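You operate a simulated robot arm through the tools that you are given. There is no shell and no other tool. Be economical: measure what you need, move in short steps, check, and stop when the job is done.

Carry out the task below with a simulated two-armed robot. There is one attempt and no reset: what you move stays moved.

Task
Check the orange sensor in the white test box.
Fine: put it in, hold the lid down on its seal while sliding the green latch over, then press RUN and wait for the green lamp; leave it running.

The check looks at the end state, three seconds after you hand in, the way a careful person would. Anything else that was tipped, shoved, dropped, spilled or broken makes it a failure. A push-on lid holds only when it is set on centred and level and pressed home; a screw cap is set on level and turned clockwise until tight.

Robot
Two 7-joint arms with two-finger parallel grippers on one trunk, on a base that drives. Base frame: it is fixed to the floor where the robot stands at the start and does not move with it; the origin is under the middle of the robot, x ahead of it, y to its left, z up. Readings come in m, rad, newtons and seconds.
The left shoulder is at the start at [0.07, 0.163, 1.27], the right one opposite. With the tool pointing down near the work surface each hand reaches from about 0.32 to 0.86 m from the robot's upright axis, wherever it stands, measured 20 degrees to its own side. Places, roughly: lid of the test box [0.6, 0, 0.9]; white test box [0.5, 0, 0.9]; green latch block [0.5, 0, 0.9]; run button [0.4, 0, 0.8]; dark box button [0.4, 0.2, 0.9]; press power button [0.4, 0.6, 0.8]; press latch block [0.7, 0.5, 0.9]; press knob [0.7, 0.8, 0.9]; left start button [0.4, 0.8, 0.8]; right start button [0.4, 0.4, 0.8]. Payload 3.43 kg a hand.
Tool frame (each hand has its own): the origin (TCP) lies between the finger pads and is the grasp point; the fingertips stand 0.034 m ahead of it; z points along the fingers, y is the line along which they close. Largest opening 0.128 m; finger width 0.024, thickness 0.012; the body of the gripper, 0.048 by 0.13 m, starts 0.096 m behind the TCP.
Orientation is that of the tool frame in the base frame, as [roll, pitch, yaw] about the fixed x, y, z axes, in that order (R = Rz(yaw) Ry(pitch) Rx(roll)). With the fingers straight down and closing along the base's y, the tool's x points along the base's -x, its y along +y and its z along -z.

Tools
- The arms move only by the tool arm_command. It takes "left_increments", "right_increments" or both (then of equal length, played together; a hand with none holds still); each is a list of rows, each a list of 7 numbers: the shift along the tool's x, y, z in m, then the turn, a rotation vector about the tool's x, y, z in rad, then the gripper command, from -1 (shut) to 1 (fully open), values between in proportion. In form: [[x, y, z, ax, ay, az, gripper], ...]. A call has 1 to 20 rows; each row shifts and turns the commanded pose from where the row before left it, along the tool's axes as they then stand. A row lasts 0.2 s, in which the tool goes at most 0.05 m and 0.15 rad; a call with a longer step from one row to the next is refused whole, and so is a gripper value outside its range. A pose out of reach is approached as far as the arm can. The call stops where the force on the tool passes 50 N (or 10 N more than at its start, if that is more) or the arm is blocked; 0.2 s more then pass. The fingers move at their own pace (about 0.153 m/s each) and stop on an object; they squeeze with about 37 N. The grip force told is the motor's: it shows also when the fingers shut on nothing. Time passes only in rows, and 0.2 s behind the last, so rows that do not move let the fingers close. The reply holds the time, the measured pose of the TCP, the force on the tool along the base axes, the opening and the grip force, in the units named above and with some noise, and new pictures: "pictures" is both (left out), scene, wrist or none (wrist: the cameras of the hands that moved).
- Cameras (640 x 400 px; columns grow to the right, rows downward): "scene" is now at [0.1176, 0.0283, 1.4703]; the picture's right is [0.37, -0.93, -0.00], its down [-0.75, -0.30, -0.59] and it looks along [0.55, 0.22, -0.81] (base axes); focal length 215 px, centre (320, 200). "left" rides on the left gripper at [0.076, 0.011, -0.16] in its tool frame; the picture's right is [-0.15, 0.99, 0.00], its down [-0.88, -0.13, -0.46] and it looks along [-0.45, -0.07, 0.89] (tool axes); focal length 234 px, centre (320, 200). "right" rides on the right gripper at [0.076, -0.011, -0.16] in its tool frame; the picture's right is [0.15, 0.99, 0.00], its down [-0.88, 0.13, -0.46] and it looks along [-0.45, 0.07, 0.89] (tool axes); focal length 234 px, centre (320, 200). There is no depth. A picture from a camera that has moved, and an enlarged one, comes with that camera's place and axes in the base frame and with its lens.
- lift_body(by): slides the trunk up (or, below 0, down) by that many m; the arms and the scene camera ride with it, the base frame stays. It gives what a move gives, with no picture.
- drive_base(legs): drives the robot by 1 to 6 legs, each [ahead, left, turn to the left] in m, m and rad, along the robot's own axes; the way and the turn of a leg run together, so that a leg with both is an arc; at most 1.5 m and 3.142 rad a leg. The arms and the cameras ride along, it lands a little off, and it stops where it bumps. It gives what a move gives, and a new picture of the scene camera.
- head_to(pan, tilt): turns the head with the scene camera to pan (to the left, within 1.501 rad either way) and tilt (down, from -0.506 to 1.204), counted from straight ahead of the robot. It gives what a move gives, and a new picture of the scene camera.
- inspect(camera, box): a new picture of the part [left, top, right, bottom] of that camera's present view, enlarged. The clock stands still meanwhile.
- job_done(): hands the job in; it is judged then, once.

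Work in short steps. Places have to be worked out from the pictures, the camera data and where the tool is seen: move nearer, look again, correct. Check each grasp and each placing, and mend what went wrong. You have 120 turns and 260 pictures in all, those below and enlarged ones among them. Open the grippers and draw the arms clear of the work before you hand the job in, unless the task says otherwise; then end with one line.

The tools are called by a JSON object that holds its "api" and its "payload". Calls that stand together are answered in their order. arm_command: Moves the arms, as the interface text tells. Its arguments: {"type":"object","properties":{"left_increments":{"type":"array"},"right_increments":{"type":"array"},"pictures":{"type":"string","enum":["both","scene","wrist","none"]}},"required":[]} The other tools are called the same way: lift_body (by) slides the trunk up or down; drive_base (legs) drives the base; head_to (pan, tilt) turns the head that bears the scene camera; inspect (camera, box) takes an enlarged picture of a part of a camera's view; job_done () hands the job in.

At the start:

```text
clock: 0.0
left_ee_pos: [0.3825, 0.2218, 1.188]
left_orientation: [-3.14, -0.001, 3.141]
left_force: [0.0, 0.1, -0.5]
left_gripper_width: 0.1278
left_finger_force: 0.0
right_ee_pos: [0.4068, -0.1702, 1.1939]
right_orientation: [-3.141, 0.0, -3.142]
right_force: [0.0, 0.1, 0.3]
right_gripper_width: 0.128
right_finger_force: 0.1
trunk travel left (down, up): [-0.75, 0.19]
robot x, y, heading: [-0.0015, -0.0029, -0.002]
head pan, tilt: [0.38, 0.937]
```

scene: 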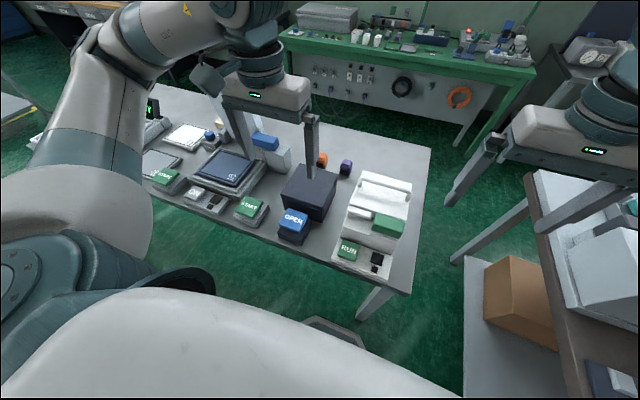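
right: 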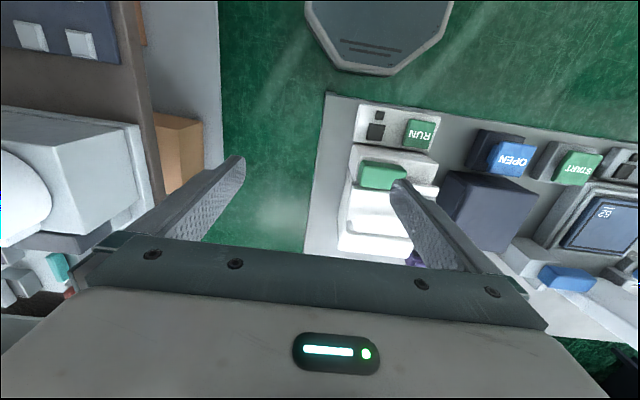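
left: 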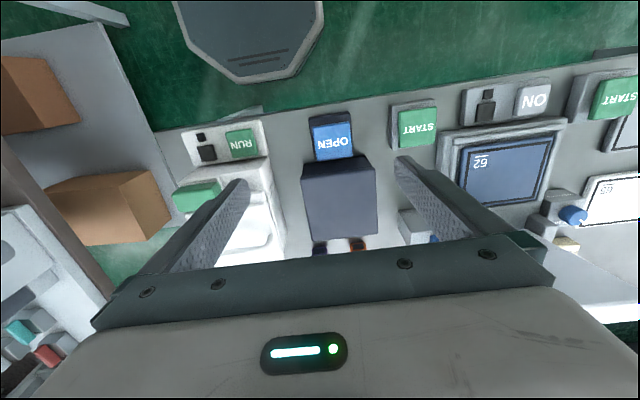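

The white test box is right of the dark box, and the orange item sits behind the dark box. I'll enlarge those parts before moving.

{"api": "inspect", "payload": {"camera": "scene", "box": [260, 130, 440, 290]}}

{"api": "inspect", "payload": {"camera": "right", "box": [300, 90, 460, 270]}}

```text
2.50 times, centred on (350, 210) of scene
camera zoom: at [0.1176, 0.0283, 1.4703], right [0.37, -0.93, 0.0], down [-0.75, -0.3, -0.59], along [0.55, 0.22, -0.81], focal length 538 px, centre (245, 175)
```

zoom: 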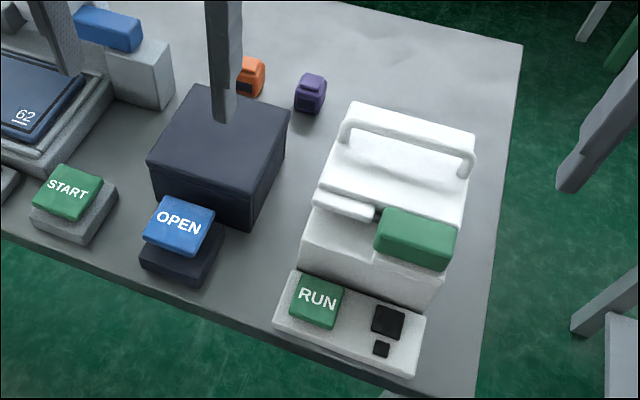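

```text
2.22 times, centred on (380, 180) of right
camera zoom: at [0.3307, -0.1813, 1.3526], right [-0.15, 0.99, 0.0], down [0.88, 0.13, 0.46], along [0.45, 0.07, -0.89], focal length 520 px, centre (187, 244)
```

zoom: 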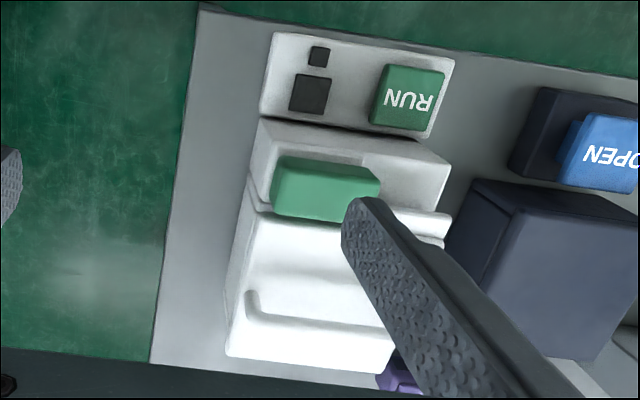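

The box's front catch tab and green latch face me, with a handle bar near the back. I'll move the left hand aside to the left and bring the right hand above the box for a clearer look.

{"api": "arm_command", "payload": {"left_increments": [[0, 0.05, 0, 0, 0, 0, 1], [0, 0.05, 0, 0, 0, 0, 1], [0, 0.05, 0, 0, 0, 0, 1], [0, 0, 0, 0, 0, 0, 1]], "right_increments": [[0, 0.04, 0, 0, 0, 0, 1], [0, 0.04, 0, 0, 0, 0, 1], [0, 0.04, 0, 0, 0, 0, 1], [0, 0.04, 0, 0, 0, 0, 1]]}}

```text
clock: 1.0
left_ee_pos: [0.3829, 0.3734, 1.1864]
left_orientation: [-3.138, -0.001, 3.139]
left_force: [0.2, 0.3, -0.4]
left_gripper_width: 0.128
left_finger_force: 0.1
right_ee_pos: [0.4081, -0.0073, 1.1924]
right_orientation: [-3.14, -0.003, -3.141]
right_force: [-0.2, 0.1, 0.4]
right_gripper_width: 0.1279
right_finger_force: 0.2
trunk travel left (down, up): [-0.75, 0.19]
robot x, y, heading: [-0.0031, -0.0009, 0.004]
head pan, tilt: [0.38, 0.937]
camera scene: at [0.1192, 0.0307, 1.4701], right [0.37, -0.93, 0.0], down [-0.75, -0.3, -0.59], along [0.55, 0.22, -0.81], focal length 215 px, centre (320, 200)
camera right: at [0.332, -0.0188, 1.3516], right [-0.15, 0.99, 0.0], down [0.88, 0.13, 0.45], along [0.45, 0.06, -0.89], focal length 234 px, centre (320, 200)
camera left: at [0.3069, 0.3831, 1.3451], right [0.15, 0.99, 0.0], down [0.88, -0.13, 0.45], along [0.45, -0.07, -0.89], focal length 234 px, centre (320, 200)
```

scene: 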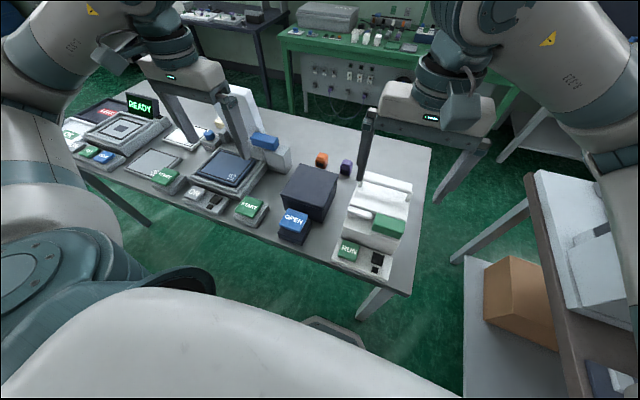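
right: 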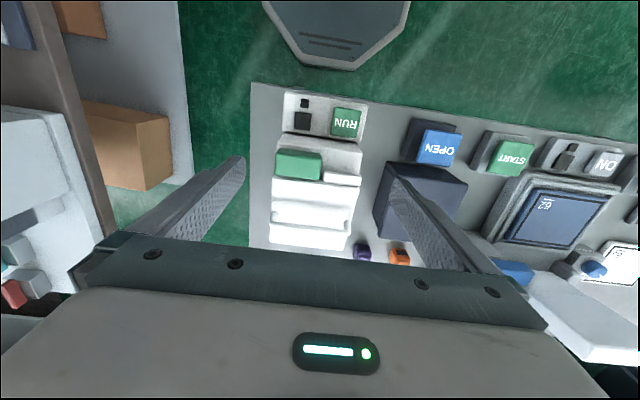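
left: 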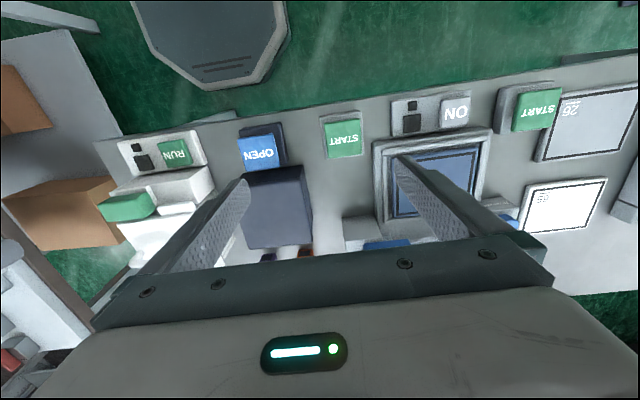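

{"api": "inspect", "payload": {"camera": "scene", "box": [300, 140, 430, 290]}}

{"api": "inspect", "payload": {"camera": "right", "box": [240, 80, 420, 270]}}

```text
2.67 times, centred on (365, 215) of scene
camera zoom: at [0.1192, 0.0307, 1.4701], right [0.37, -0.93, 0.0], down [-0.75, -0.3, -0.59], along [0.55, 0.22, -0.81], focal length 574 px, centre (200, 160)
```

zoom: 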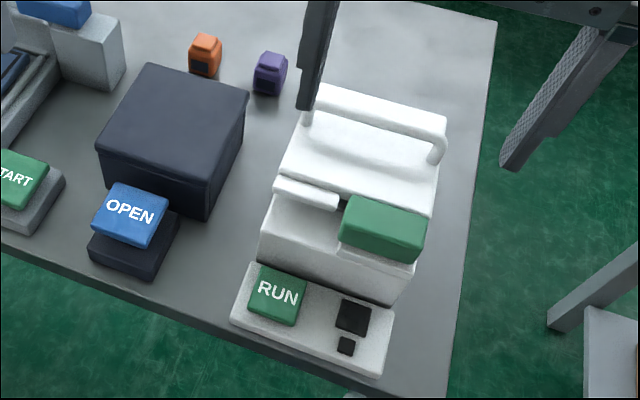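

```text
2.11 times, centred on (330, 175) of right
camera zoom: at [0.332, -0.0188, 1.3516], right [-0.15, 0.99, 0.0], down [0.88, 0.13, 0.45], along [0.45, 0.06, -0.89], focal length 493 px, centre (299, 253)
```

zoom: 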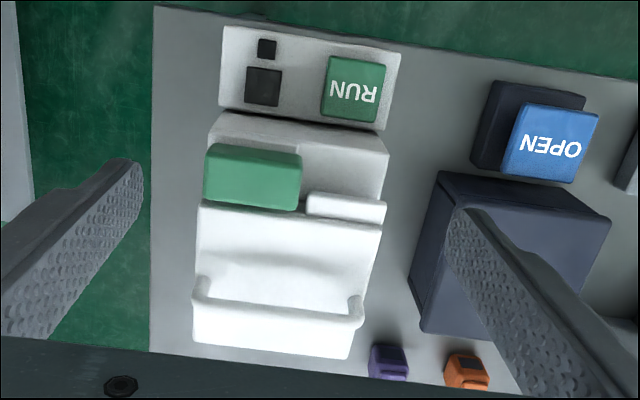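

The handle bar seems to be at about (0.60, 0, 0.95), running along y across the middle of the lid. I'll move the right hand above it and turn it 90° so the fingers close along x. That also gives a side view.

{"api": "arm_command", "payload": {"right_increments": [[-0.04, 0, 0, 0, 0, 0, 1], [-0.04, 0, 0, 0, 0, 0, 1], [-0.04, 0, 0, 0, 0, 0, 1], [-0.04, 0, 0, 0, 0, 0, 1], [0, 0, 0, 0, 0, -0.15, 1], [0, 0, 0, 0, 0, -0.15, 1], [0, 0, 0, 0, 0, -0.15, 1], [0, 0, 0, 0, 0, -0.15, 1], [0, 0, 0, 0, 0, -0.15, 1], [0, 0, 0, 0, 0, -0.15, 1], [0, 0, 0, 0, 0, -0.15, 1], [0, 0, 0, 0, 0, -0.15, 1], [0, 0, 0, 0, 0, -0.15, 1], [0, 0, 0, 0, 0, -0.15, 1], [0, 0, 0, 0, 0, -0.03, 1], [0, 0, 0, 0, 0, 0, 1]]}}

```text
clock: 4.4
left_ee_pos: [0.3833, 0.3717, 1.1859]
left_orientation: [-3.138, -0.004, 3.14]
left_force: [0.0, 0.3, 0.0]
left_gripper_width: 0.128
left_finger_force: 0.1
right_ee_pos: [0.4957, -0.0306, 1.2038]
right_orientation: [-3.14, 0.0, -1.614]
right_force: [-0.2, -0.7, 0.5]
right_gripper_width: 0.128
right_finger_force: 0.1
right hand out of reach, approached as far as the arm can: row 14, 15
trunk travel left (down, up): [-0.75, 0.19]
robot x, y, heading: [-0.0014, 0.0011, -0.002]
head pan, tilt: [0.38, 0.937]
camera scene: at [0.1192, 0.0296, 1.4701], right [0.37, -0.93, 0.0], down [-0.75, -0.3, -0.59], along [0.55, 0.22, -0.81], focal length 215 px, centre (320, 200)
camera right: at [0.5031, -0.1057, 1.3626], right [-0.99, -0.1, 0.0], down [-0.09, 0.89, 0.46], along [-0.05, 0.45, -0.89], focal length 234 px, centre (320, 200)
```

scene: 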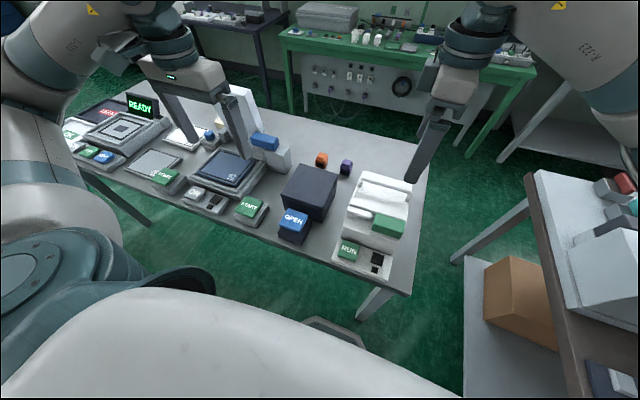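
right: 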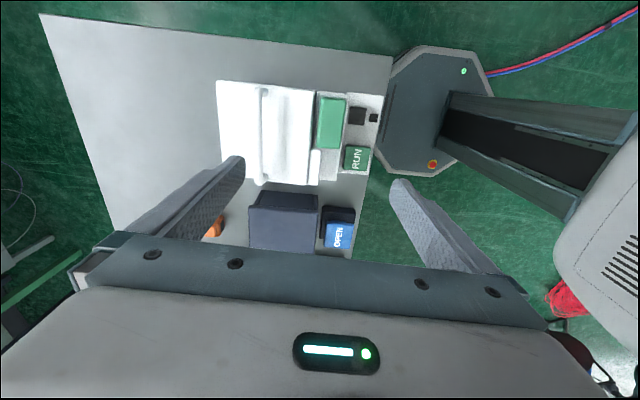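

The hand got the yaw but stopped short in x. I'll enlarge this side view for the lid details.

{"api": "inspect", "payload": {"camera": "right", "box": [190, 60, 400, 260]}}

```text
2.00 times, centred on (295, 160) of right
camera zoom: at [0.5031, -0.1057, 1.3626], right [-0.99, -0.1, 0.0], down [-0.09, 0.89, 0.46], along [-0.05, 0.45, -0.89], focal length 468 px, centre (370, 280)
```

zoom: 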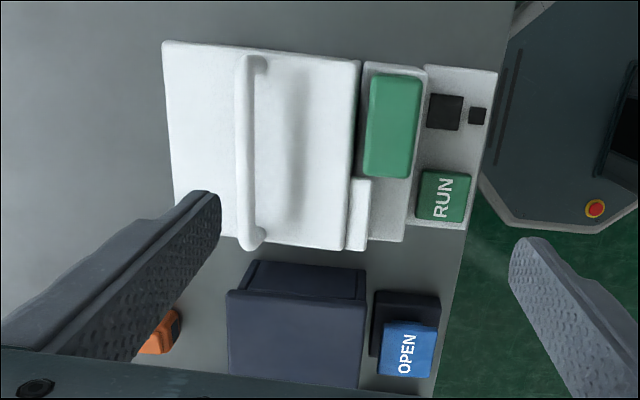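

The bar works out to be at x≈0.59, z≈0.965, and the lid spans x 0.51–0.68 with its top near z 0.91. The latch is on the right, beside the lid's front tab. I'll come down to just above the bar.

{"api": "arm_command", "payload": {"right_increments": [[0, -0.02, 0.03, 0, 0, 0, 0.2], [-0.01, -0.02, 0.03, 0, 0, 0.02, 0.2], [-0.01, -0.02, 0.03, 0, 0, 0.02, 0.2], [-0.01, -0.02, 0.03, 0, 0, 0, 0.2], [0, -0.015, 0, 0, 0, 0, 0.2], [0, 0, 0, 0, 0, 0, 0.2]]}}

```text
clock: 5.8
left_ee_pos: [0.3818, 0.3705, 1.1857]
left_orientation: [-3.14, -0.001, 3.138]
left_force: [0.2, -0.1, 0.0]
left_gripper_width: 0.1278
left_finger_force: 0.0
right_ee_pos: [0.5077, -0.0259, 1.1713]
right_orientation: [-3.141, 0.001, -1.657]
right_force: [0.3, 0.7, 0.0]
right_gripper_width: 0.0768
right_finger_force: 0.0
right hand out of reach, approached as far as the arm can: row 1, 2, 3, 4, 5
trunk travel left (down, up): [-0.75, 0.19]
robot x, y, heading: [-0.0006, -0.0007, 0.003]
head pan, tilt: [0.38, 0.937]
camera scene: at [0.1175, 0.0281, 1.4703], right [0.37, -0.93, 0.0], down [-0.75, -0.3, -0.59], along [0.55, 0.22, -0.81], focal length 215 px, centre (320, 200)
camera right: at [0.5131, -0.1022, 1.3305], right [-1.0, -0.06, 0.0], down [-0.05, 0.89, 0.46], along [-0.03, 0.46, -0.89], focal length 234 px, centre (320, 200)
```

scene: 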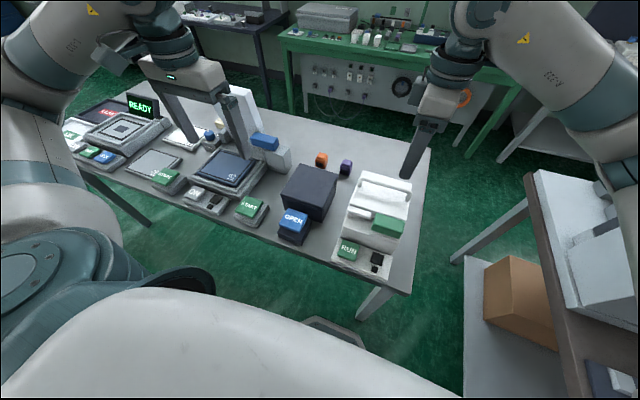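
right: 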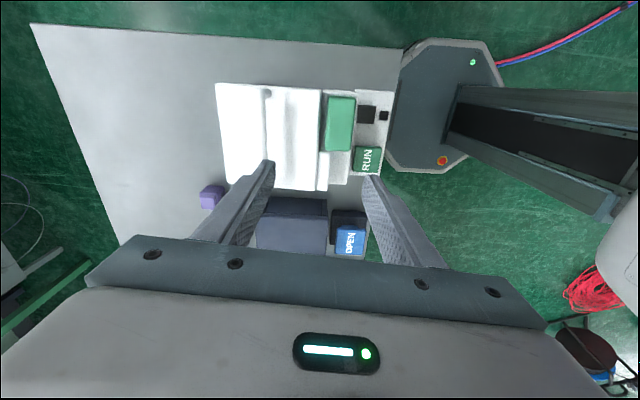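

This yaw direction is at a wrist limit. I'll turn the other way, about +180°, so the fingers still close along x.

{"api": "arm_command", "payload": {"right_increments": [[0, 0, 0, 0, 0, 0.15, 0.2], [0, 0, 0, 0, 0, 0.15, 0.2], [0, 0, 0, 0, 0, 0.15, 0.2], [0, 0, 0, 0, 0, 0.15, 0.2], [0, 0, 0, 0, 0, 0.15, 0.2], [0, 0, 0, 0, 0, 0.15, 0.2], [0, 0, 0, 0, 0, 0.15, 0.2], [0, 0, 0, 0, 0, 0.15, 0.2], [0, 0, 0, 0, 0, 0.15, 0.2], [0, 0, 0, 0, 0, 0.15, 0.2], [0, 0, 0, 0, 0, 0.15, 0.2], [0, 0, 0, 0, 0, 0.15, 0.2], [0, 0, 0, 0, 0, 0.15, 0.2], [0, 0, 0, 0, 0, 0.15, 0.2], [0, 0, 0, 0, 0, 0.15, 0.2], [0, 0, 0, 0, 0, 0.15, 0.2], [0, 0, 0, 0, 0, 0.15, 0.2], [0, 0, 0, 0, 0, 0.15, 0.2], [0, 0, 0, 0, 0, 0.15, 0.2], [0, 0, 0, 0, 0, 0.15, 0.2]]}}

```text
clock: 10.0
left_ee_pos: [0.3813, 0.3701, 1.1868]
left_orientation: [-3.14, 0.0, 3.14]
left_force: [0.2, 0.3, -0.3]
left_gripper_width: 0.1278
left_finger_force: 0.1
right_ee_pos: [0.5079, -0.0252, 1.1707]
right_orientation: [-3.141, 0.001, 1.63]
right_force: [-0.5, -0.2, 0.5]
right_gripper_width: 0.0764
right_finger_force: 0.2
trunk travel left (down, up): [-0.75, 0.19]
robot x, y, heading: [0.0009, -0.0015, 0.005]
head pan, tilt: [0.38, 0.937]
camera scene: at [0.1176, 0.0284, 1.4703], right [0.37, -0.93, 0.0], down [-0.75, -0.3, -0.59], along [0.55, 0.22, -0.81], focal length 215 px, centre (320, 200)
camera right: at [0.4922, 0.0498, 1.3298], right [0.98, 0.2, 0.0], down [0.18, -0.87, 0.46], along [0.09, -0.45, -0.89], focal length 234 px, centre (320, 200)
```

scene: 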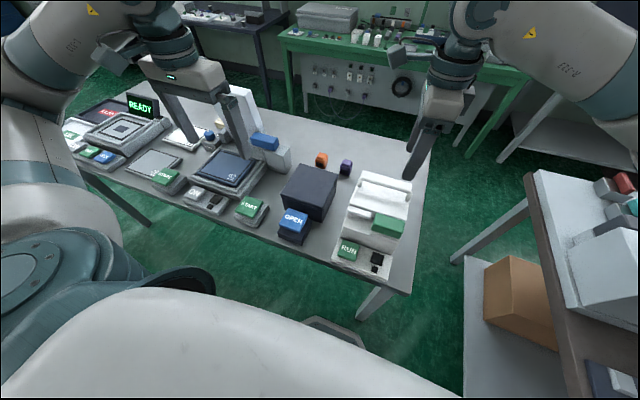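
right: 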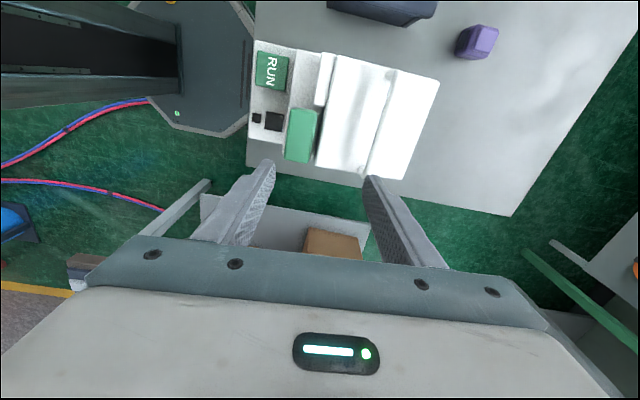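

That worked, and no limit was hit. Now tool y is +x and tool x is +y, so I'll move to about (0.59, 0, 1.06).

{"api": "arm_command", "payload": {"right_increments": [[0.006, 0.02, 0.027, 0, 0, 0.03, 0.2], [0.006, 0.02, 0.027, 0, 0, 0.03, 0.2], [0.006, 0.02, 0.027, 0, 0, 0, 0.2], [0.006, 0.02, 0.027, 0, 0, 0, 0.2], [0, 0, 0, 0, 0, 0, 0.2]]}}

```text
clock: 11.2
left_ee_pos: [0.3819, 0.3711, 1.1878]
left_orientation: [-3.141, 0.0, -3.141]
left_force: [0.2, 0.1, -1.2]
left_gripper_width: 0.1278
left_finger_force: 0.0
right_ee_pos: [0.5863, 0.0018, 1.064]
right_orientation: [-3.141, -0.001, 1.573]
right_force: [-0.3, 0.1, 0.0]
right_gripper_width: 0.0767
right_finger_force: 0.1
trunk travel left (down, up): [-0.75, 0.19]
robot x, y, heading: [0.0005, -0.0013, 0.002]
head pan, tilt: [0.38, 0.937]
camera scene: at [0.1169, 0.0282, 1.4704], right [0.37, -0.93, 0.0], down [-0.75, -0.3, -0.59], along [0.55, 0.22, -0.81], focal length 215 px, centre (320, 200)
camera right: at [0.5751, 0.0766, 1.2225], right [0.99, 0.15, 0.0], down [0.13, -0.88, 0.46], along [0.07, -0.45, -0.89], focal length 234 px, centre (320, 200)
```

scene: 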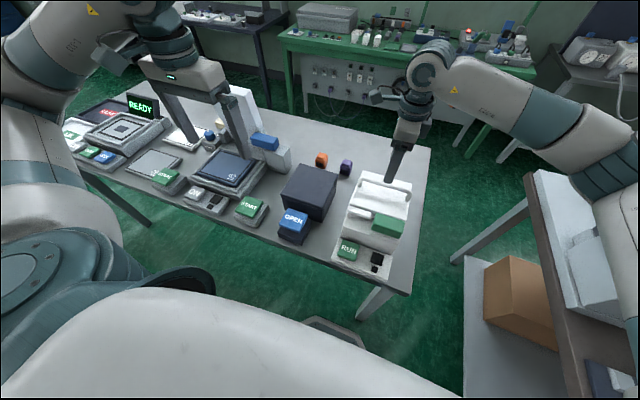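
right: 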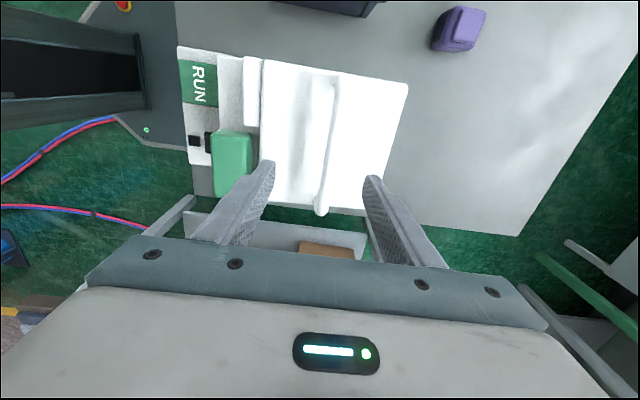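

The bar at x≈0.592 is between the fingers. I'll go down to z≈0.962 and then close gently.

{"api": "arm_command", "payload": {"right_increments": [[0, 0.005, 0.03, 0, 0, 0, 0.2], [0, 0, 0.03, 0, 0, 0, 0.2], [0, 0, 0.025, 0, 0, 0, 0.2], [0, 0, 0.015, 0, 0, 0, 0.2], [0, 0, 0, 0, 0, 0, 0.2]]}}

{"api": "inspect", "payload": {"camera": "scene", "box": [330, 120, 430, 250]}}

```text
clock: 12.4
left_ee_pos: [0.3808, 0.3708, 1.1868]
left_orientation: [-3.14, 0.001, 3.14]
left_force: [-0.1, -0.8, 0.3]
left_gripper_width: 0.128
left_finger_force: 0.0
right_ee_pos: [0.5925, 0.001, 0.9629]
right_orientation: [-3.141, 0.002, 1.573]
right_force: [0.0, -0.3, 0.2]
right_gripper_width: 0.0768
right_finger_force: 0.1
trunk travel left (down, up): [-0.75, 0.19]
robot x, y, heading: [-0.0022, 0.0014, 0.004]
head pan, tilt: [0.38, 0.937]
camera scene: at [0.1173, 0.0284, 1.4704], right [0.37, -0.93, 0.0], down [-0.75, -0.3, -0.59], along [0.55, 0.22, -0.81], focal length 215 px, centre (320, 200)
camera right: at [0.5806, 0.0763, 1.1214], right [0.99, 0.15, 0.0], down [0.13, -0.88, 0.46], along [0.07, -0.45, -0.89], focal length 234 px, centre (320, 200)
```

scene: 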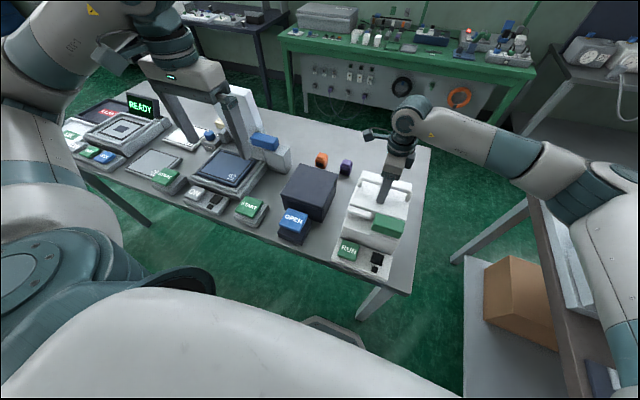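
right: 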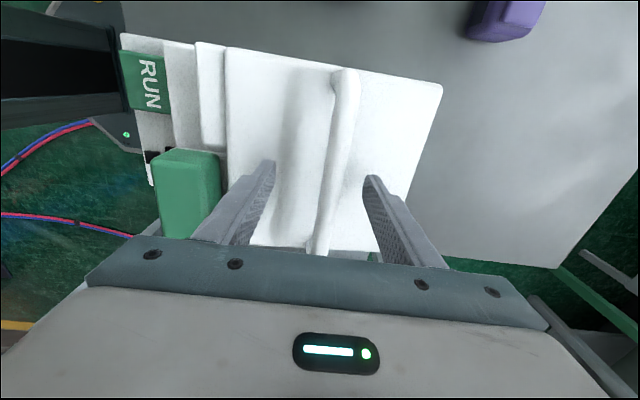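

```text
3.08 times, centred on (380, 185) of scene
camera zoom: at [0.1173, 0.0284, 1.4704], right [0.37, -0.93, 0.0], down [-0.75, -0.3, -0.59], along [0.55, 0.22, -0.81], focal length 662 px, centre (135, 246)
```

zoom: 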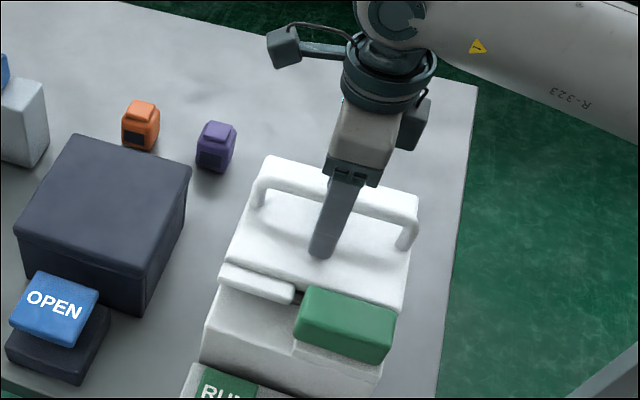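

The fingers straddle the bar, which is slightly toward +x. I'll shift 6 mm and close.

{"api": "arm_command", "payload": {"right_increments": [[0, 0.006, 0, 0, 0, 0, 0.0], [0, 0, 0, 0, 0, 0, -0.5], [0, 0, 0, 0, 0, 0, -1], [0, 0, 0, 0, 0, 0, -1], [0, 0, 0, 0, 0, 0, -1]]}}

```text
clock: 13.6
left_ee_pos: [0.3825, 0.3707, 1.1869]
left_orientation: [-3.139, -0.003, 3.141]
left_force: [-0.2, -0.4, 0.3]
left_gripper_width: 0.1278
left_finger_force: 0.1
right_ee_pos: [0.5994, -0.0002, 0.9616]
right_orientation: [-3.141, 0.001, 1.573]
right_force: [5.3, -0.5, 1.0]
right_gripper_width: 0.0155
right_finger_force: 45.3
trunk travel left (down, up): [-0.75, 0.19]
robot x, y, heading: [-0.0003, 0.0021, -0.002]
head pan, tilt: [0.38, 0.937]
camera scene: at [0.1185, 0.0283, 1.4703], right [0.37, -0.93, 0.0], down [-0.75, -0.3, -0.59], along [0.55, 0.22, -0.81], focal length 215 px, centre (320, 200)
camera right: at [0.5877, 0.0762, 1.1213], right [0.99, 0.15, 0.0], down [0.13, -0.88, 0.46], along [0.07, -0.45, -0.89], focal length 234 px, centre (320, 200)
```

scene: 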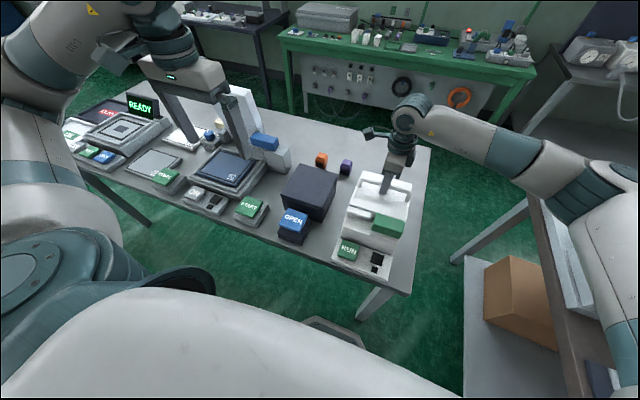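
right: 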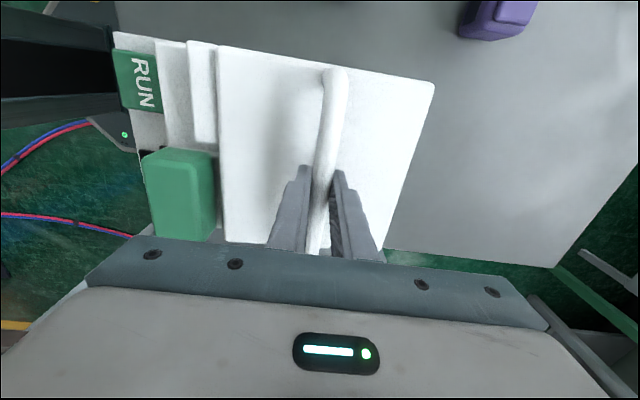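

The bar is gripped at a width of 15.5 mm. I'll lift 12 mm slowly to find out whether the lid is hinged or loose.

{"api": "arm_command", "payload": {"right_increments": [[0, 0, -0.004, 0, 0, 0, -1], [0, 0, -0.004, 0, 0, 0, -1], [0, 0, -0.004, 0, 0, 0, -1], [0, 0, 0, 0, 0, 0, -1]]}}

{"api": "inspect", "payload": {"camera": "scene", "box": [330, 150, 430, 280]}}

```text
clock: 14.6
left_ee_pos: [0.3884, 0.3709, 1.1838]
left_orientation: [-3.14, -0.006, 3.139]
left_force: [-0.3, -0.2, -0.1]
left_gripper_width: 0.1279
left_finger_force: 0.1
right_ee_pos: [0.6048, 0.0009, 0.9697]
right_orientation: [-3.137, 0.001, 1.571]
right_force: [27.9, 2.1, -29.8]
right_gripper_width: 0.0155
right_finger_force: 44.4
trunk travel left (down, up): [-0.75, 0.19]
robot x, y, heading: [0.0012, 0.0008, -0.002]
head pan, tilt: [0.38, 0.937]
camera scene: at [0.1261, 0.0288, 1.4693], right [0.37, -0.93, 0.0], down [-0.75, -0.3, -0.59], along [0.54, 0.22, -0.81], focal length 215 px, centre (320, 200)
camera right: at [0.5942, 0.0764, 1.129], right [0.99, 0.15, -0.01], down [0.13, -0.88, 0.46], along [0.06, -0.45, -0.89], focal length 234 px, centre (320, 200)
```

scene: 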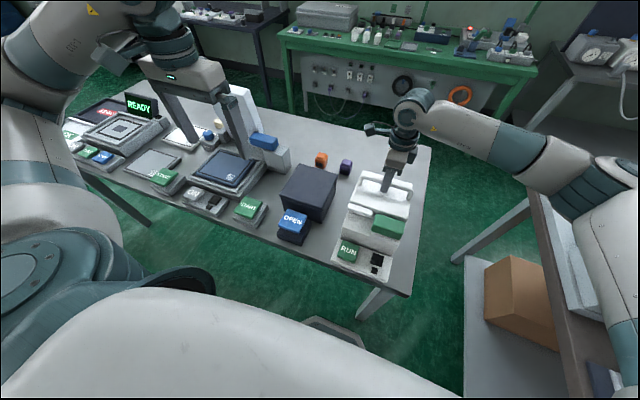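
right: 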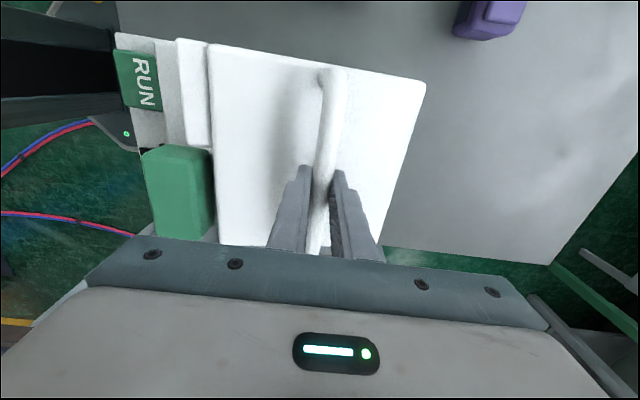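

```text
3.08 times, centred on (380, 215) of scene
camera zoom: at [0.1261, 0.0288, 1.4693], right [0.37, -0.93, 0.0], down [-0.75, -0.3, -0.59], along [0.54, 0.22, -0.81], focal length 662 px, centre (135, 154)
```

zoom: 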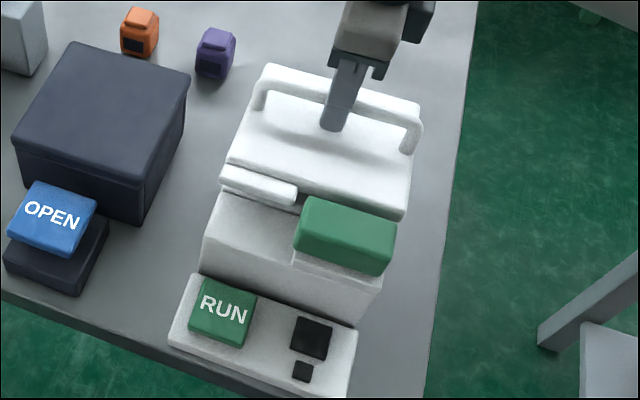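

The bar moved up 8 mm and back 5 mm, so the lid is hinged at the back, around x≈0.68, z≈0.905. I'll follow that arc and tilt the hand along with it.

{"api": "arm_command", "payload": {"right_increments": [[0, 0.012, -0.005, 0.07, 0, 0, -1], [0, 0.0072, -0.0068, 0.07, 0, 0, -1], [0, 0.0073, -0.0066, 0.07, 0, 0, -1], [0, 0.0075, -0.0064, 0.07, 0, 0, -1], [0, 0, 0, 0, 0, 0, -1]]}}

{"api": "inspect", "payload": {"camera": "scene", "box": [330, 130, 430, 260]}}

```text
clock: 15.8
left_ee_pos: [0.3838, 0.3705, 1.1854]
left_orientation: [-3.14, -0.004, 3.14]
left_force: [0.0, -0.2, -0.1]
left_gripper_width: 0.128
left_finger_force: 0.0
right_ee_pos: [0.6375, -0.0009, 0.9926]
right_orientation: [-2.858, 0.0, 1.573]
right_force: [6.1, -3.0, -19.4]
right_gripper_width: 0.0155
right_finger_force: 45.5
trunk travel left (down, up): [-0.75, 0.19]
robot x, y, heading: [-0.0007, 0.0, -0.001]
head pan, tilt: [0.38, 0.937]
camera scene: at [0.121, 0.0281, 1.47], right [0.37, -0.93, 0.0], down [-0.75, -0.3, -0.59], along [0.55, 0.22, -0.81], focal length 215 px, centre (320, 200)
camera right: at [0.6706, 0.0764, 1.1497], right [0.95, 0.15, -0.28], down [0.25, -0.88, 0.4], along [-0.18, -0.45, -0.87], focal length 234 px, centre (320, 200)
```

scene: 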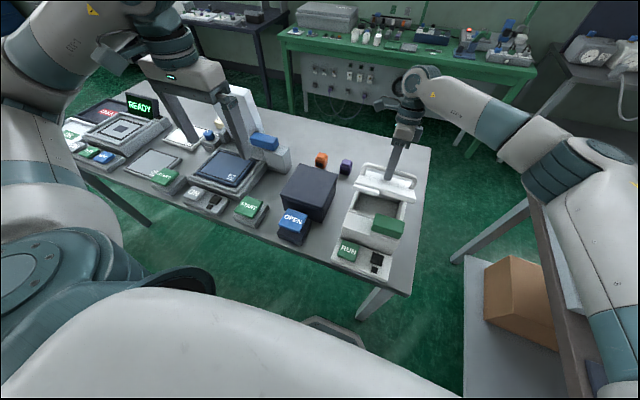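
right: 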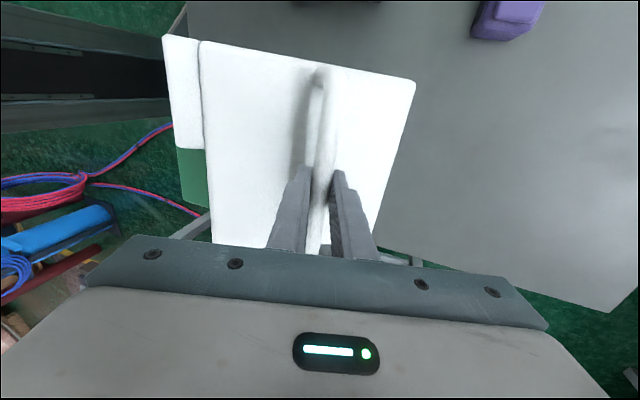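

```text
3.08 times, centred on (380, 195) of scene
camera zoom: at [0.121, 0.0281, 1.47], right [0.37, -0.93, 0.0], down [-0.75, -0.3, -0.59], along [0.55, 0.22, -0.81], focal length 662 px, centre (135, 215)
```

zoom: 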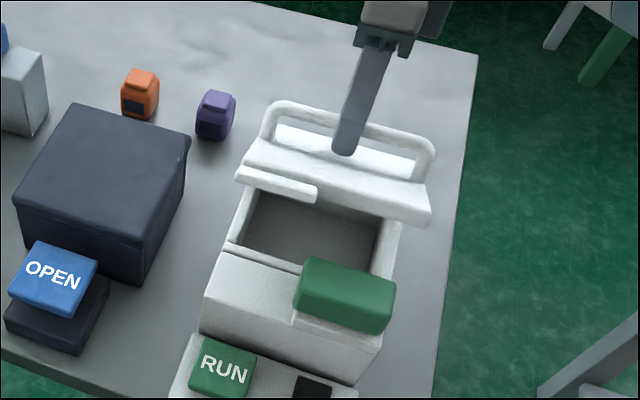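

The lid swings freely and matches my arc, now open about 0.5 rad. I'll keep following it.

{"api": "arm_command", "payload": {"right_increments": [[0, 0.0077, -0.0062, 0.08, 0, 0, -1], [0, 0.0079, -0.006, 0.08, 0, 0, -1], [0, 0.008, -0.0058, 0.08, 0, 0, -1], [0, 0.008, -0.0058, 0.08, 0, 0, -1], [0, 0.0083, -0.0054, 0.08, 0, 0, -1], [0, 0, 0, 0, 0, 0, -1]]}}

{"api": "inspect", "payload": {"camera": "scene", "box": [330, 130, 430, 260]}}

```text
clock: 17.2
left_ee_pos: [0.387, 0.3704, 1.1844]
left_orientation: [-3.14, -0.004, 3.141]
left_force: [0.3, 0.0, -0.5]
left_gripper_width: 0.1278
left_finger_force: 0.1
right_ee_pos: [0.6661, 0.0009, 1.0042]
right_orientation: [-2.538, -0.002, 1.573]
right_force: [5.6, -4.5, -40.2]
right_gripper_width: 0.0154
right_finger_force: 44.6
right hand out of reach, approached as far as the arm can: row 4, 5
trunk travel left (down, up): [-0.75, 0.19]
robot x, y, heading: [-0.001, 0.0026, -0.001]
head pan, tilt: [0.38, 0.937]
camera scene: at [0.124, 0.0281, 1.4695], right [0.37, -0.93, 0.0], down [-0.75, -0.3, -0.59], along [0.55, 0.22, -0.81], focal length 215 px, centre (320, 200)
camera right: at [0.7483, 0.0764, 1.1407], right [0.81, 0.15, -0.56], down [0.37, -0.88, 0.3], along [-0.45, -0.45, -0.77], focal length 234 px, centre (320, 200)
```

scene: 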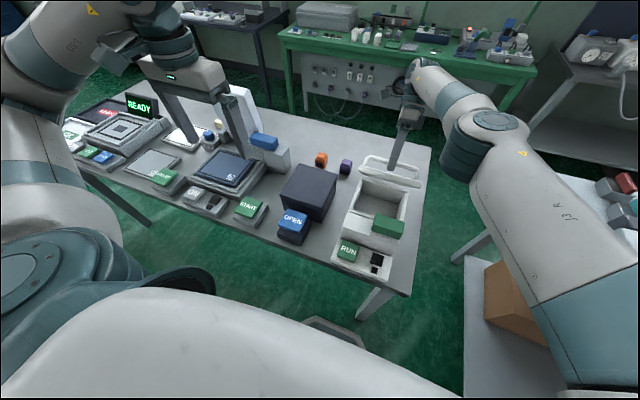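
right: 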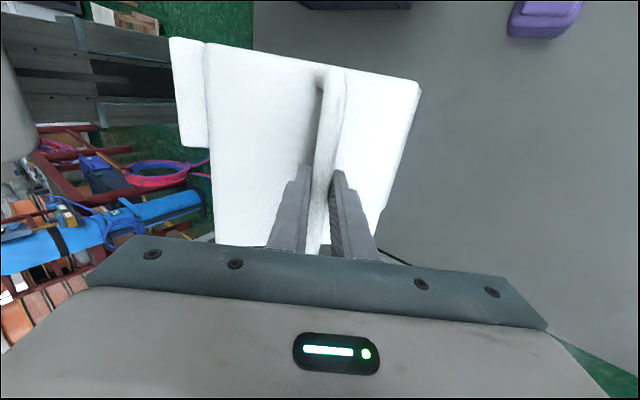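

```text
3.08 times, centred on (380, 195) of scene
camera zoom: at [0.124, 0.0281, 1.4695], right [0.37, -0.93, 0.0], down [-0.75, -0.3, -0.59], along [0.55, 0.22, -0.81], focal length 662 px, centre (135, 215)
```

zoom: 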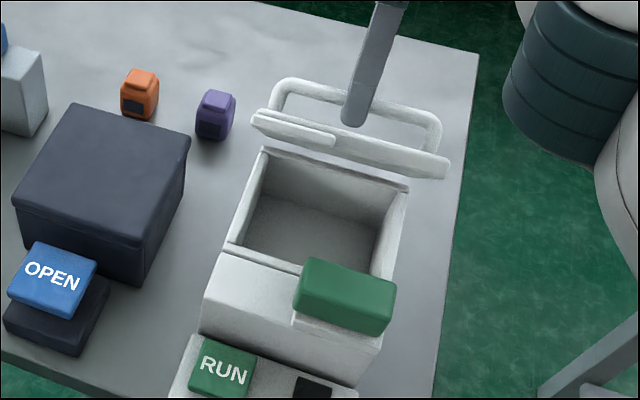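

The hand is reaching its limit because of the tilt. I'll un-tilt it while continuing the arc, letting the bar turn between the pads.

{"api": "arm_command", "payload": {"right_increments": [[0, 0, 0, -0.08, 0, 0, -1], [0, 0.004, -0.003, -0.1, 0, 0, -1], [0, 0.007, -0.004, -0.1, 0, 0, -1], [0, 0.008, -0.003, -0.1, 0, 0, -1], [0, 0, 0, 0, 0, 0, -1]]}}

{"api": "inspect", "payload": {"camera": "scene", "box": [330, 130, 430, 260]}}

```text
clock: 18.4
left_ee_pos: [0.3821, 0.3701, 1.1869]
left_orientation: [-3.14, -0.001, 3.14]
left_force: [0.3, -0.6, 0.6]
left_gripper_width: 0.1282
left_finger_force: 0.1
right_ee_pos: [0.6857, 0.0007, 1.0116]
right_orientation: [-2.922, 0.0, 1.573]
right_force: [-3.6, -1.0, -1.9]
right_gripper_width: 0.0155
right_finger_force: 44.8
trunk travel left (down, up): [-0.75, 0.19]
robot x, y, heading: [0.0016, -0.0037, -0.001]
head pan, tilt: [0.38, 0.937]
camera scene: at [0.1175, 0.0284, 1.4706], right [0.37, -0.93, 0.0], down [-0.75, -0.3, -0.59], along [0.55, 0.22, -0.81], focal length 215 px, centre (320, 200)
camera right: at [0.7085, 0.0766, 1.1694], right [0.97, 0.15, -0.21], down [0.23, -0.88, 0.42], along [-0.13, -0.45, -0.88], focal length 234 px, centre (320, 200)
```

scene: 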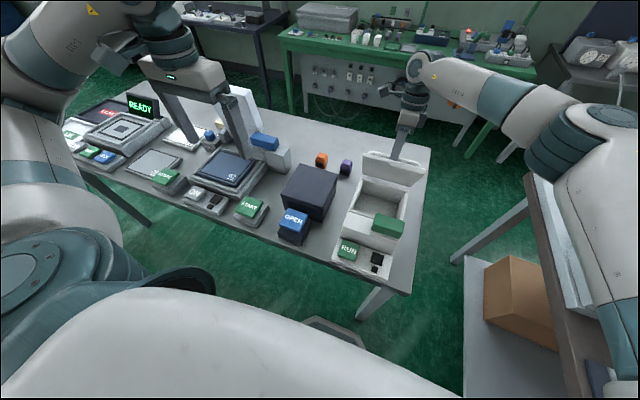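
right: 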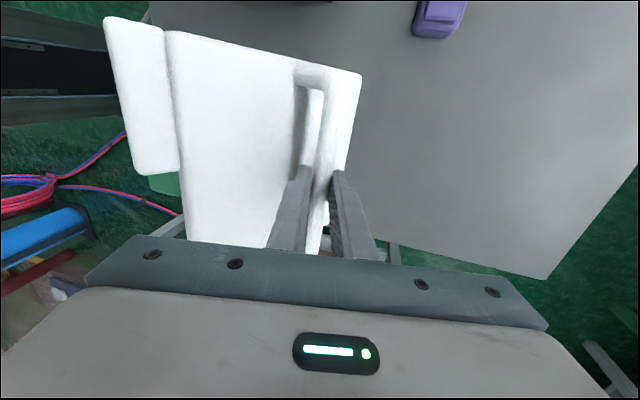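

```text
3.08 times, centred on (380, 195) of scene
camera zoom: at [0.1175, 0.0284, 1.4706], right [0.37, -0.93, 0.0], down [-0.75, -0.3, -0.59], along [0.55, 0.22, -0.81], focal length 662 px, centre (135, 215)
```

zoom: 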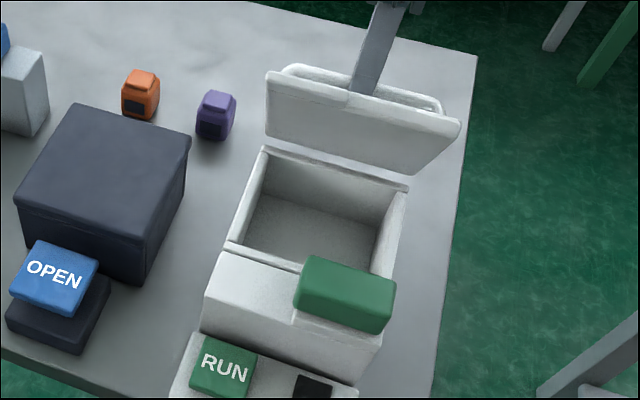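

The lid is now about 65–70° open with almost no load. I'll continue past vertical.

{"api": "arm_command", "payload": {"right_increments": [[0, 0.0107, -0.0024, -0.055, 0, 0, -1], [0, 0.0113, 0.0012, -0.055, 0, 0, -1], [0, 0.0105, 0.0039, -0.055, 0, 0, -1], [0, 0.0103, 0.0055, -0.055, 0, 0, -1], [0, 0.01, 0.007, 0, 0, 0, -1], [0, 0, 0, 0, 0, 0, -1]]}}

{"api": "inspect", "payload": {"camera": "scene", "box": [330, 130, 430, 260]}}

```text
clock: 19.8
left_ee_pos: [0.3753, 0.3702, 1.1893]
left_orientation: [-3.139, 0.005, 3.141]
left_force: [0.4, 0.0, 0.3]
left_gripper_width: 0.1281
left_finger_force: 0.1
right_ee_pos: [0.7304, 0.0015, 0.9945]
right_orientation: [3.14, -0.003, 1.572]
right_force: [-25.2, -5.6, 33.7]
right_gripper_width: 0.0159
right_finger_force: 44.6
trunk travel left (down, up): [-0.75, 0.19]
robot x, y, heading: [-0.0006, -0.0008, -0.002]
head pan, tilt: [0.38, 0.937]
camera scene: at [0.1099, 0.0272, 1.4714], right [0.37, -0.93, 0.0], down [-0.74, -0.3, -0.6], along [0.55, 0.22, -0.8], focal length 215 px, centre (320, 200)
camera right: at [0.7185, 0.0766, 1.1541], right [0.99, 0.15, 0.0], down [0.13, -0.88, 0.45], along [0.07, -0.45, -0.89], focal length 234 px, centre (320, 200)
```

scene: 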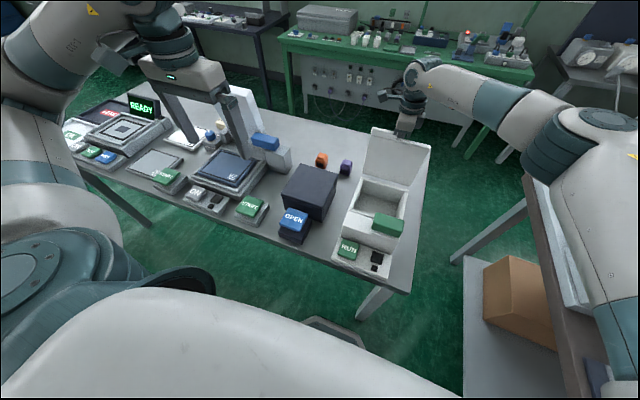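
right: 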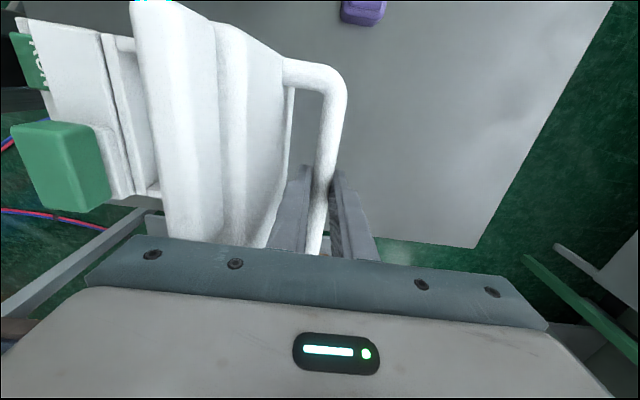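

```text
3.08 times, centred on (380, 195) of scene
camera zoom: at [0.1099, 0.0272, 1.4714], right [0.37, -0.93, 0.0], down [-0.74, -0.3, -0.6], along [0.55, 0.22, -0.8], focal length 662 px, centre (135, 215)
```

zoom: 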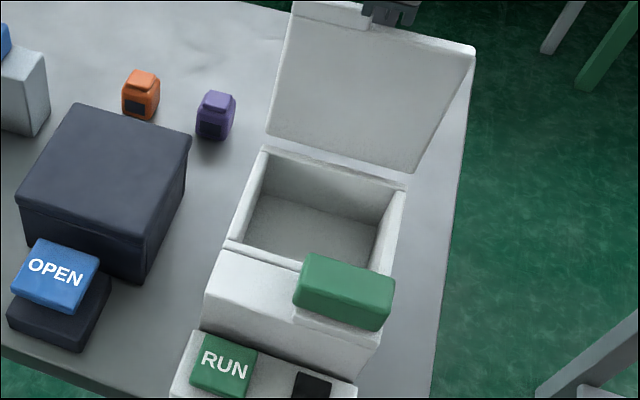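

The lid looks about vertical, and resistance is building, probably from a stop. I'll open the fingers a little, keeping them straddled round the bar, to see if the lid stays.

{"api": "arm_command", "payload": {"right_increments": [[0, -0.002, -0.003, 0, 0, 0, -1], [0, 0, 0, 0, 0, 0, -0.4], [0, 0, 0, 0, 0, 0, -0.4], [0, 0, 0, 0, 0, 0, -0.4]]}}

{"api": "inspect", "payload": {"camera": "right", "box": [120, 0, 440, 260]}}

```text
clock: 20.8
left_ee_pos: [0.379, 0.3697, 1.1877]
left_orientation: [-3.14, 0.001, 3.139]
left_force: [0.1, 0.3, 0.5]
left_gripper_width: 0.1278
left_finger_force: 0.1
right_ee_pos: [0.7323, 0.0015, 0.9946]
right_orientation: [3.138, -0.003, 1.575]
right_force: [1.1, -2.5, 28.9]
right_gripper_width: 0.0377
right_finger_force: 0.0
trunk travel left (down, up): [-0.75, 0.19]
robot x, y, heading: [-0.0, 0.0003, -0.004]
head pan, tilt: [0.38, 0.937]
camera scene: at [0.1142, 0.0279, 1.4708], right [0.37, -0.93, 0.0], down [-0.75, -0.3, -0.59], along [0.55, 0.22, -0.8], focal length 215 px, centre (320, 200)
camera right: at [0.7207, 0.0766, 1.1542], right [0.99, 0.15, 0.0], down [0.13, -0.88, 0.45], along [0.07, -0.45, -0.89], focal length 234 px, centre (320, 200)
```

scene: 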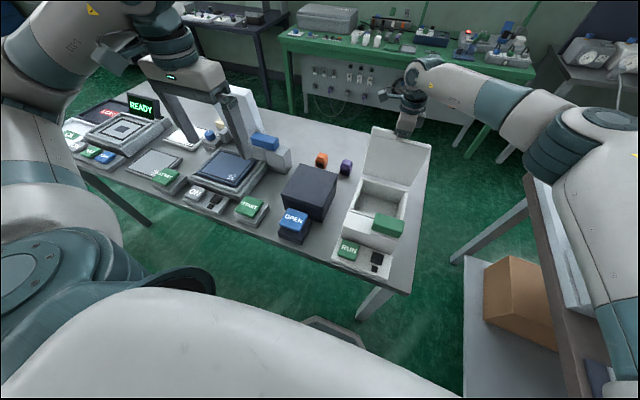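
right: 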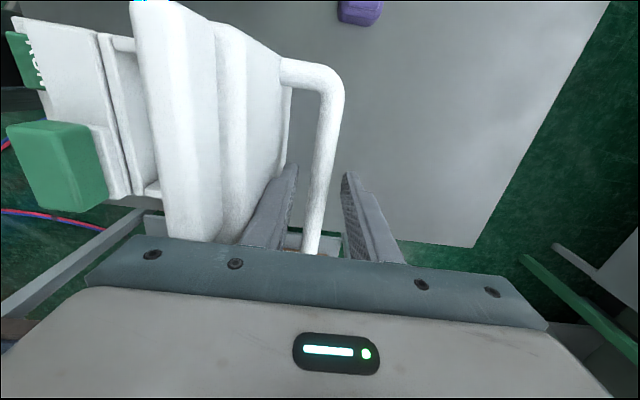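

```text
1.54 times, centred on (280, 130) of right
camera zoom: at [0.7207, 0.0766, 1.1542], right [0.99, 0.15, 0.0], down [0.13, -0.88, 0.45], along [0.07, -0.45, -0.89], focal length 360 px, centre (382, 308)
```

zoom: 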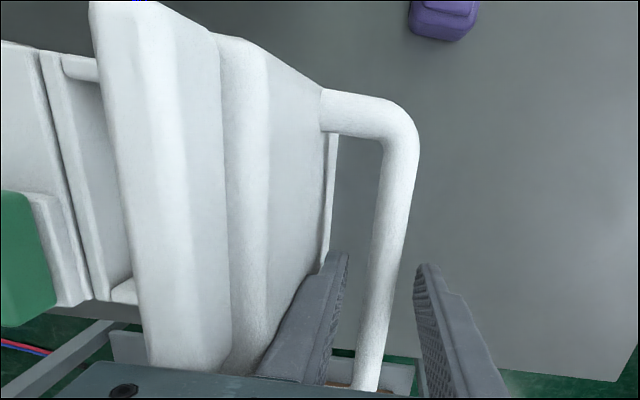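

The upward force probably comes from the lid's top edge touching the gripper body. I'll raise the hand 15 mm with the fingers still round the bar and watch the lid.

{"api": "arm_command", "payload": {"right_increments": [[0, 0, -0.005, 0, 0, 0, -0.4], [0, 0, -0.005, 0, 0, 0, -0.4], [0, 0, -0.005, 0, 0, 0, -0.4], [0, 0, 0, 0, 0, 0, -0.4]]}}

```text
clock: 21.8
left_ee_pos: [0.382, 0.3712, 1.1851]
left_orientation: [-3.139, 0.0, 3.139]
left_force: [-0.4, 0.9, -0.6]
left_gripper_width: 0.128
left_finger_force: 0.1
right_ee_pos: [0.7349, 0.0007, 1.0063]
right_orientation: [-3.141, 0.0, 1.573]
right_force: [0.1, 0.2, -0.3]
right_gripper_width: 0.0383
right_finger_force: 0.0
trunk travel left (down, up): [-0.75, 0.19]
robot x, y, heading: [-0.002, -0.0002, 0.004]
head pan, tilt: [0.38, 0.937]
camera scene: at [0.1183, 0.0285, 1.4702], right [0.37, -0.93, 0.0], down [-0.75, -0.3, -0.59], along [0.55, 0.22, -0.81], focal length 215 px, centre (320, 200)
camera right: at [0.7238, 0.0767, 1.1653], right [0.99, 0.15, 0.0], down [0.13, -0.88, 0.46], along [0.07, -0.45, -0.89], focal length 234 px, centre (320, 200)
```

scene: 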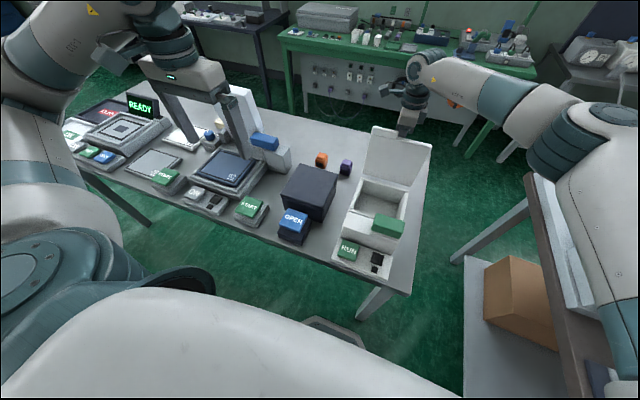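
right: 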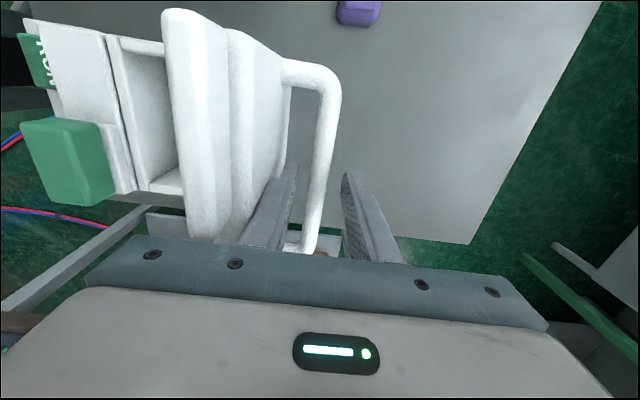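

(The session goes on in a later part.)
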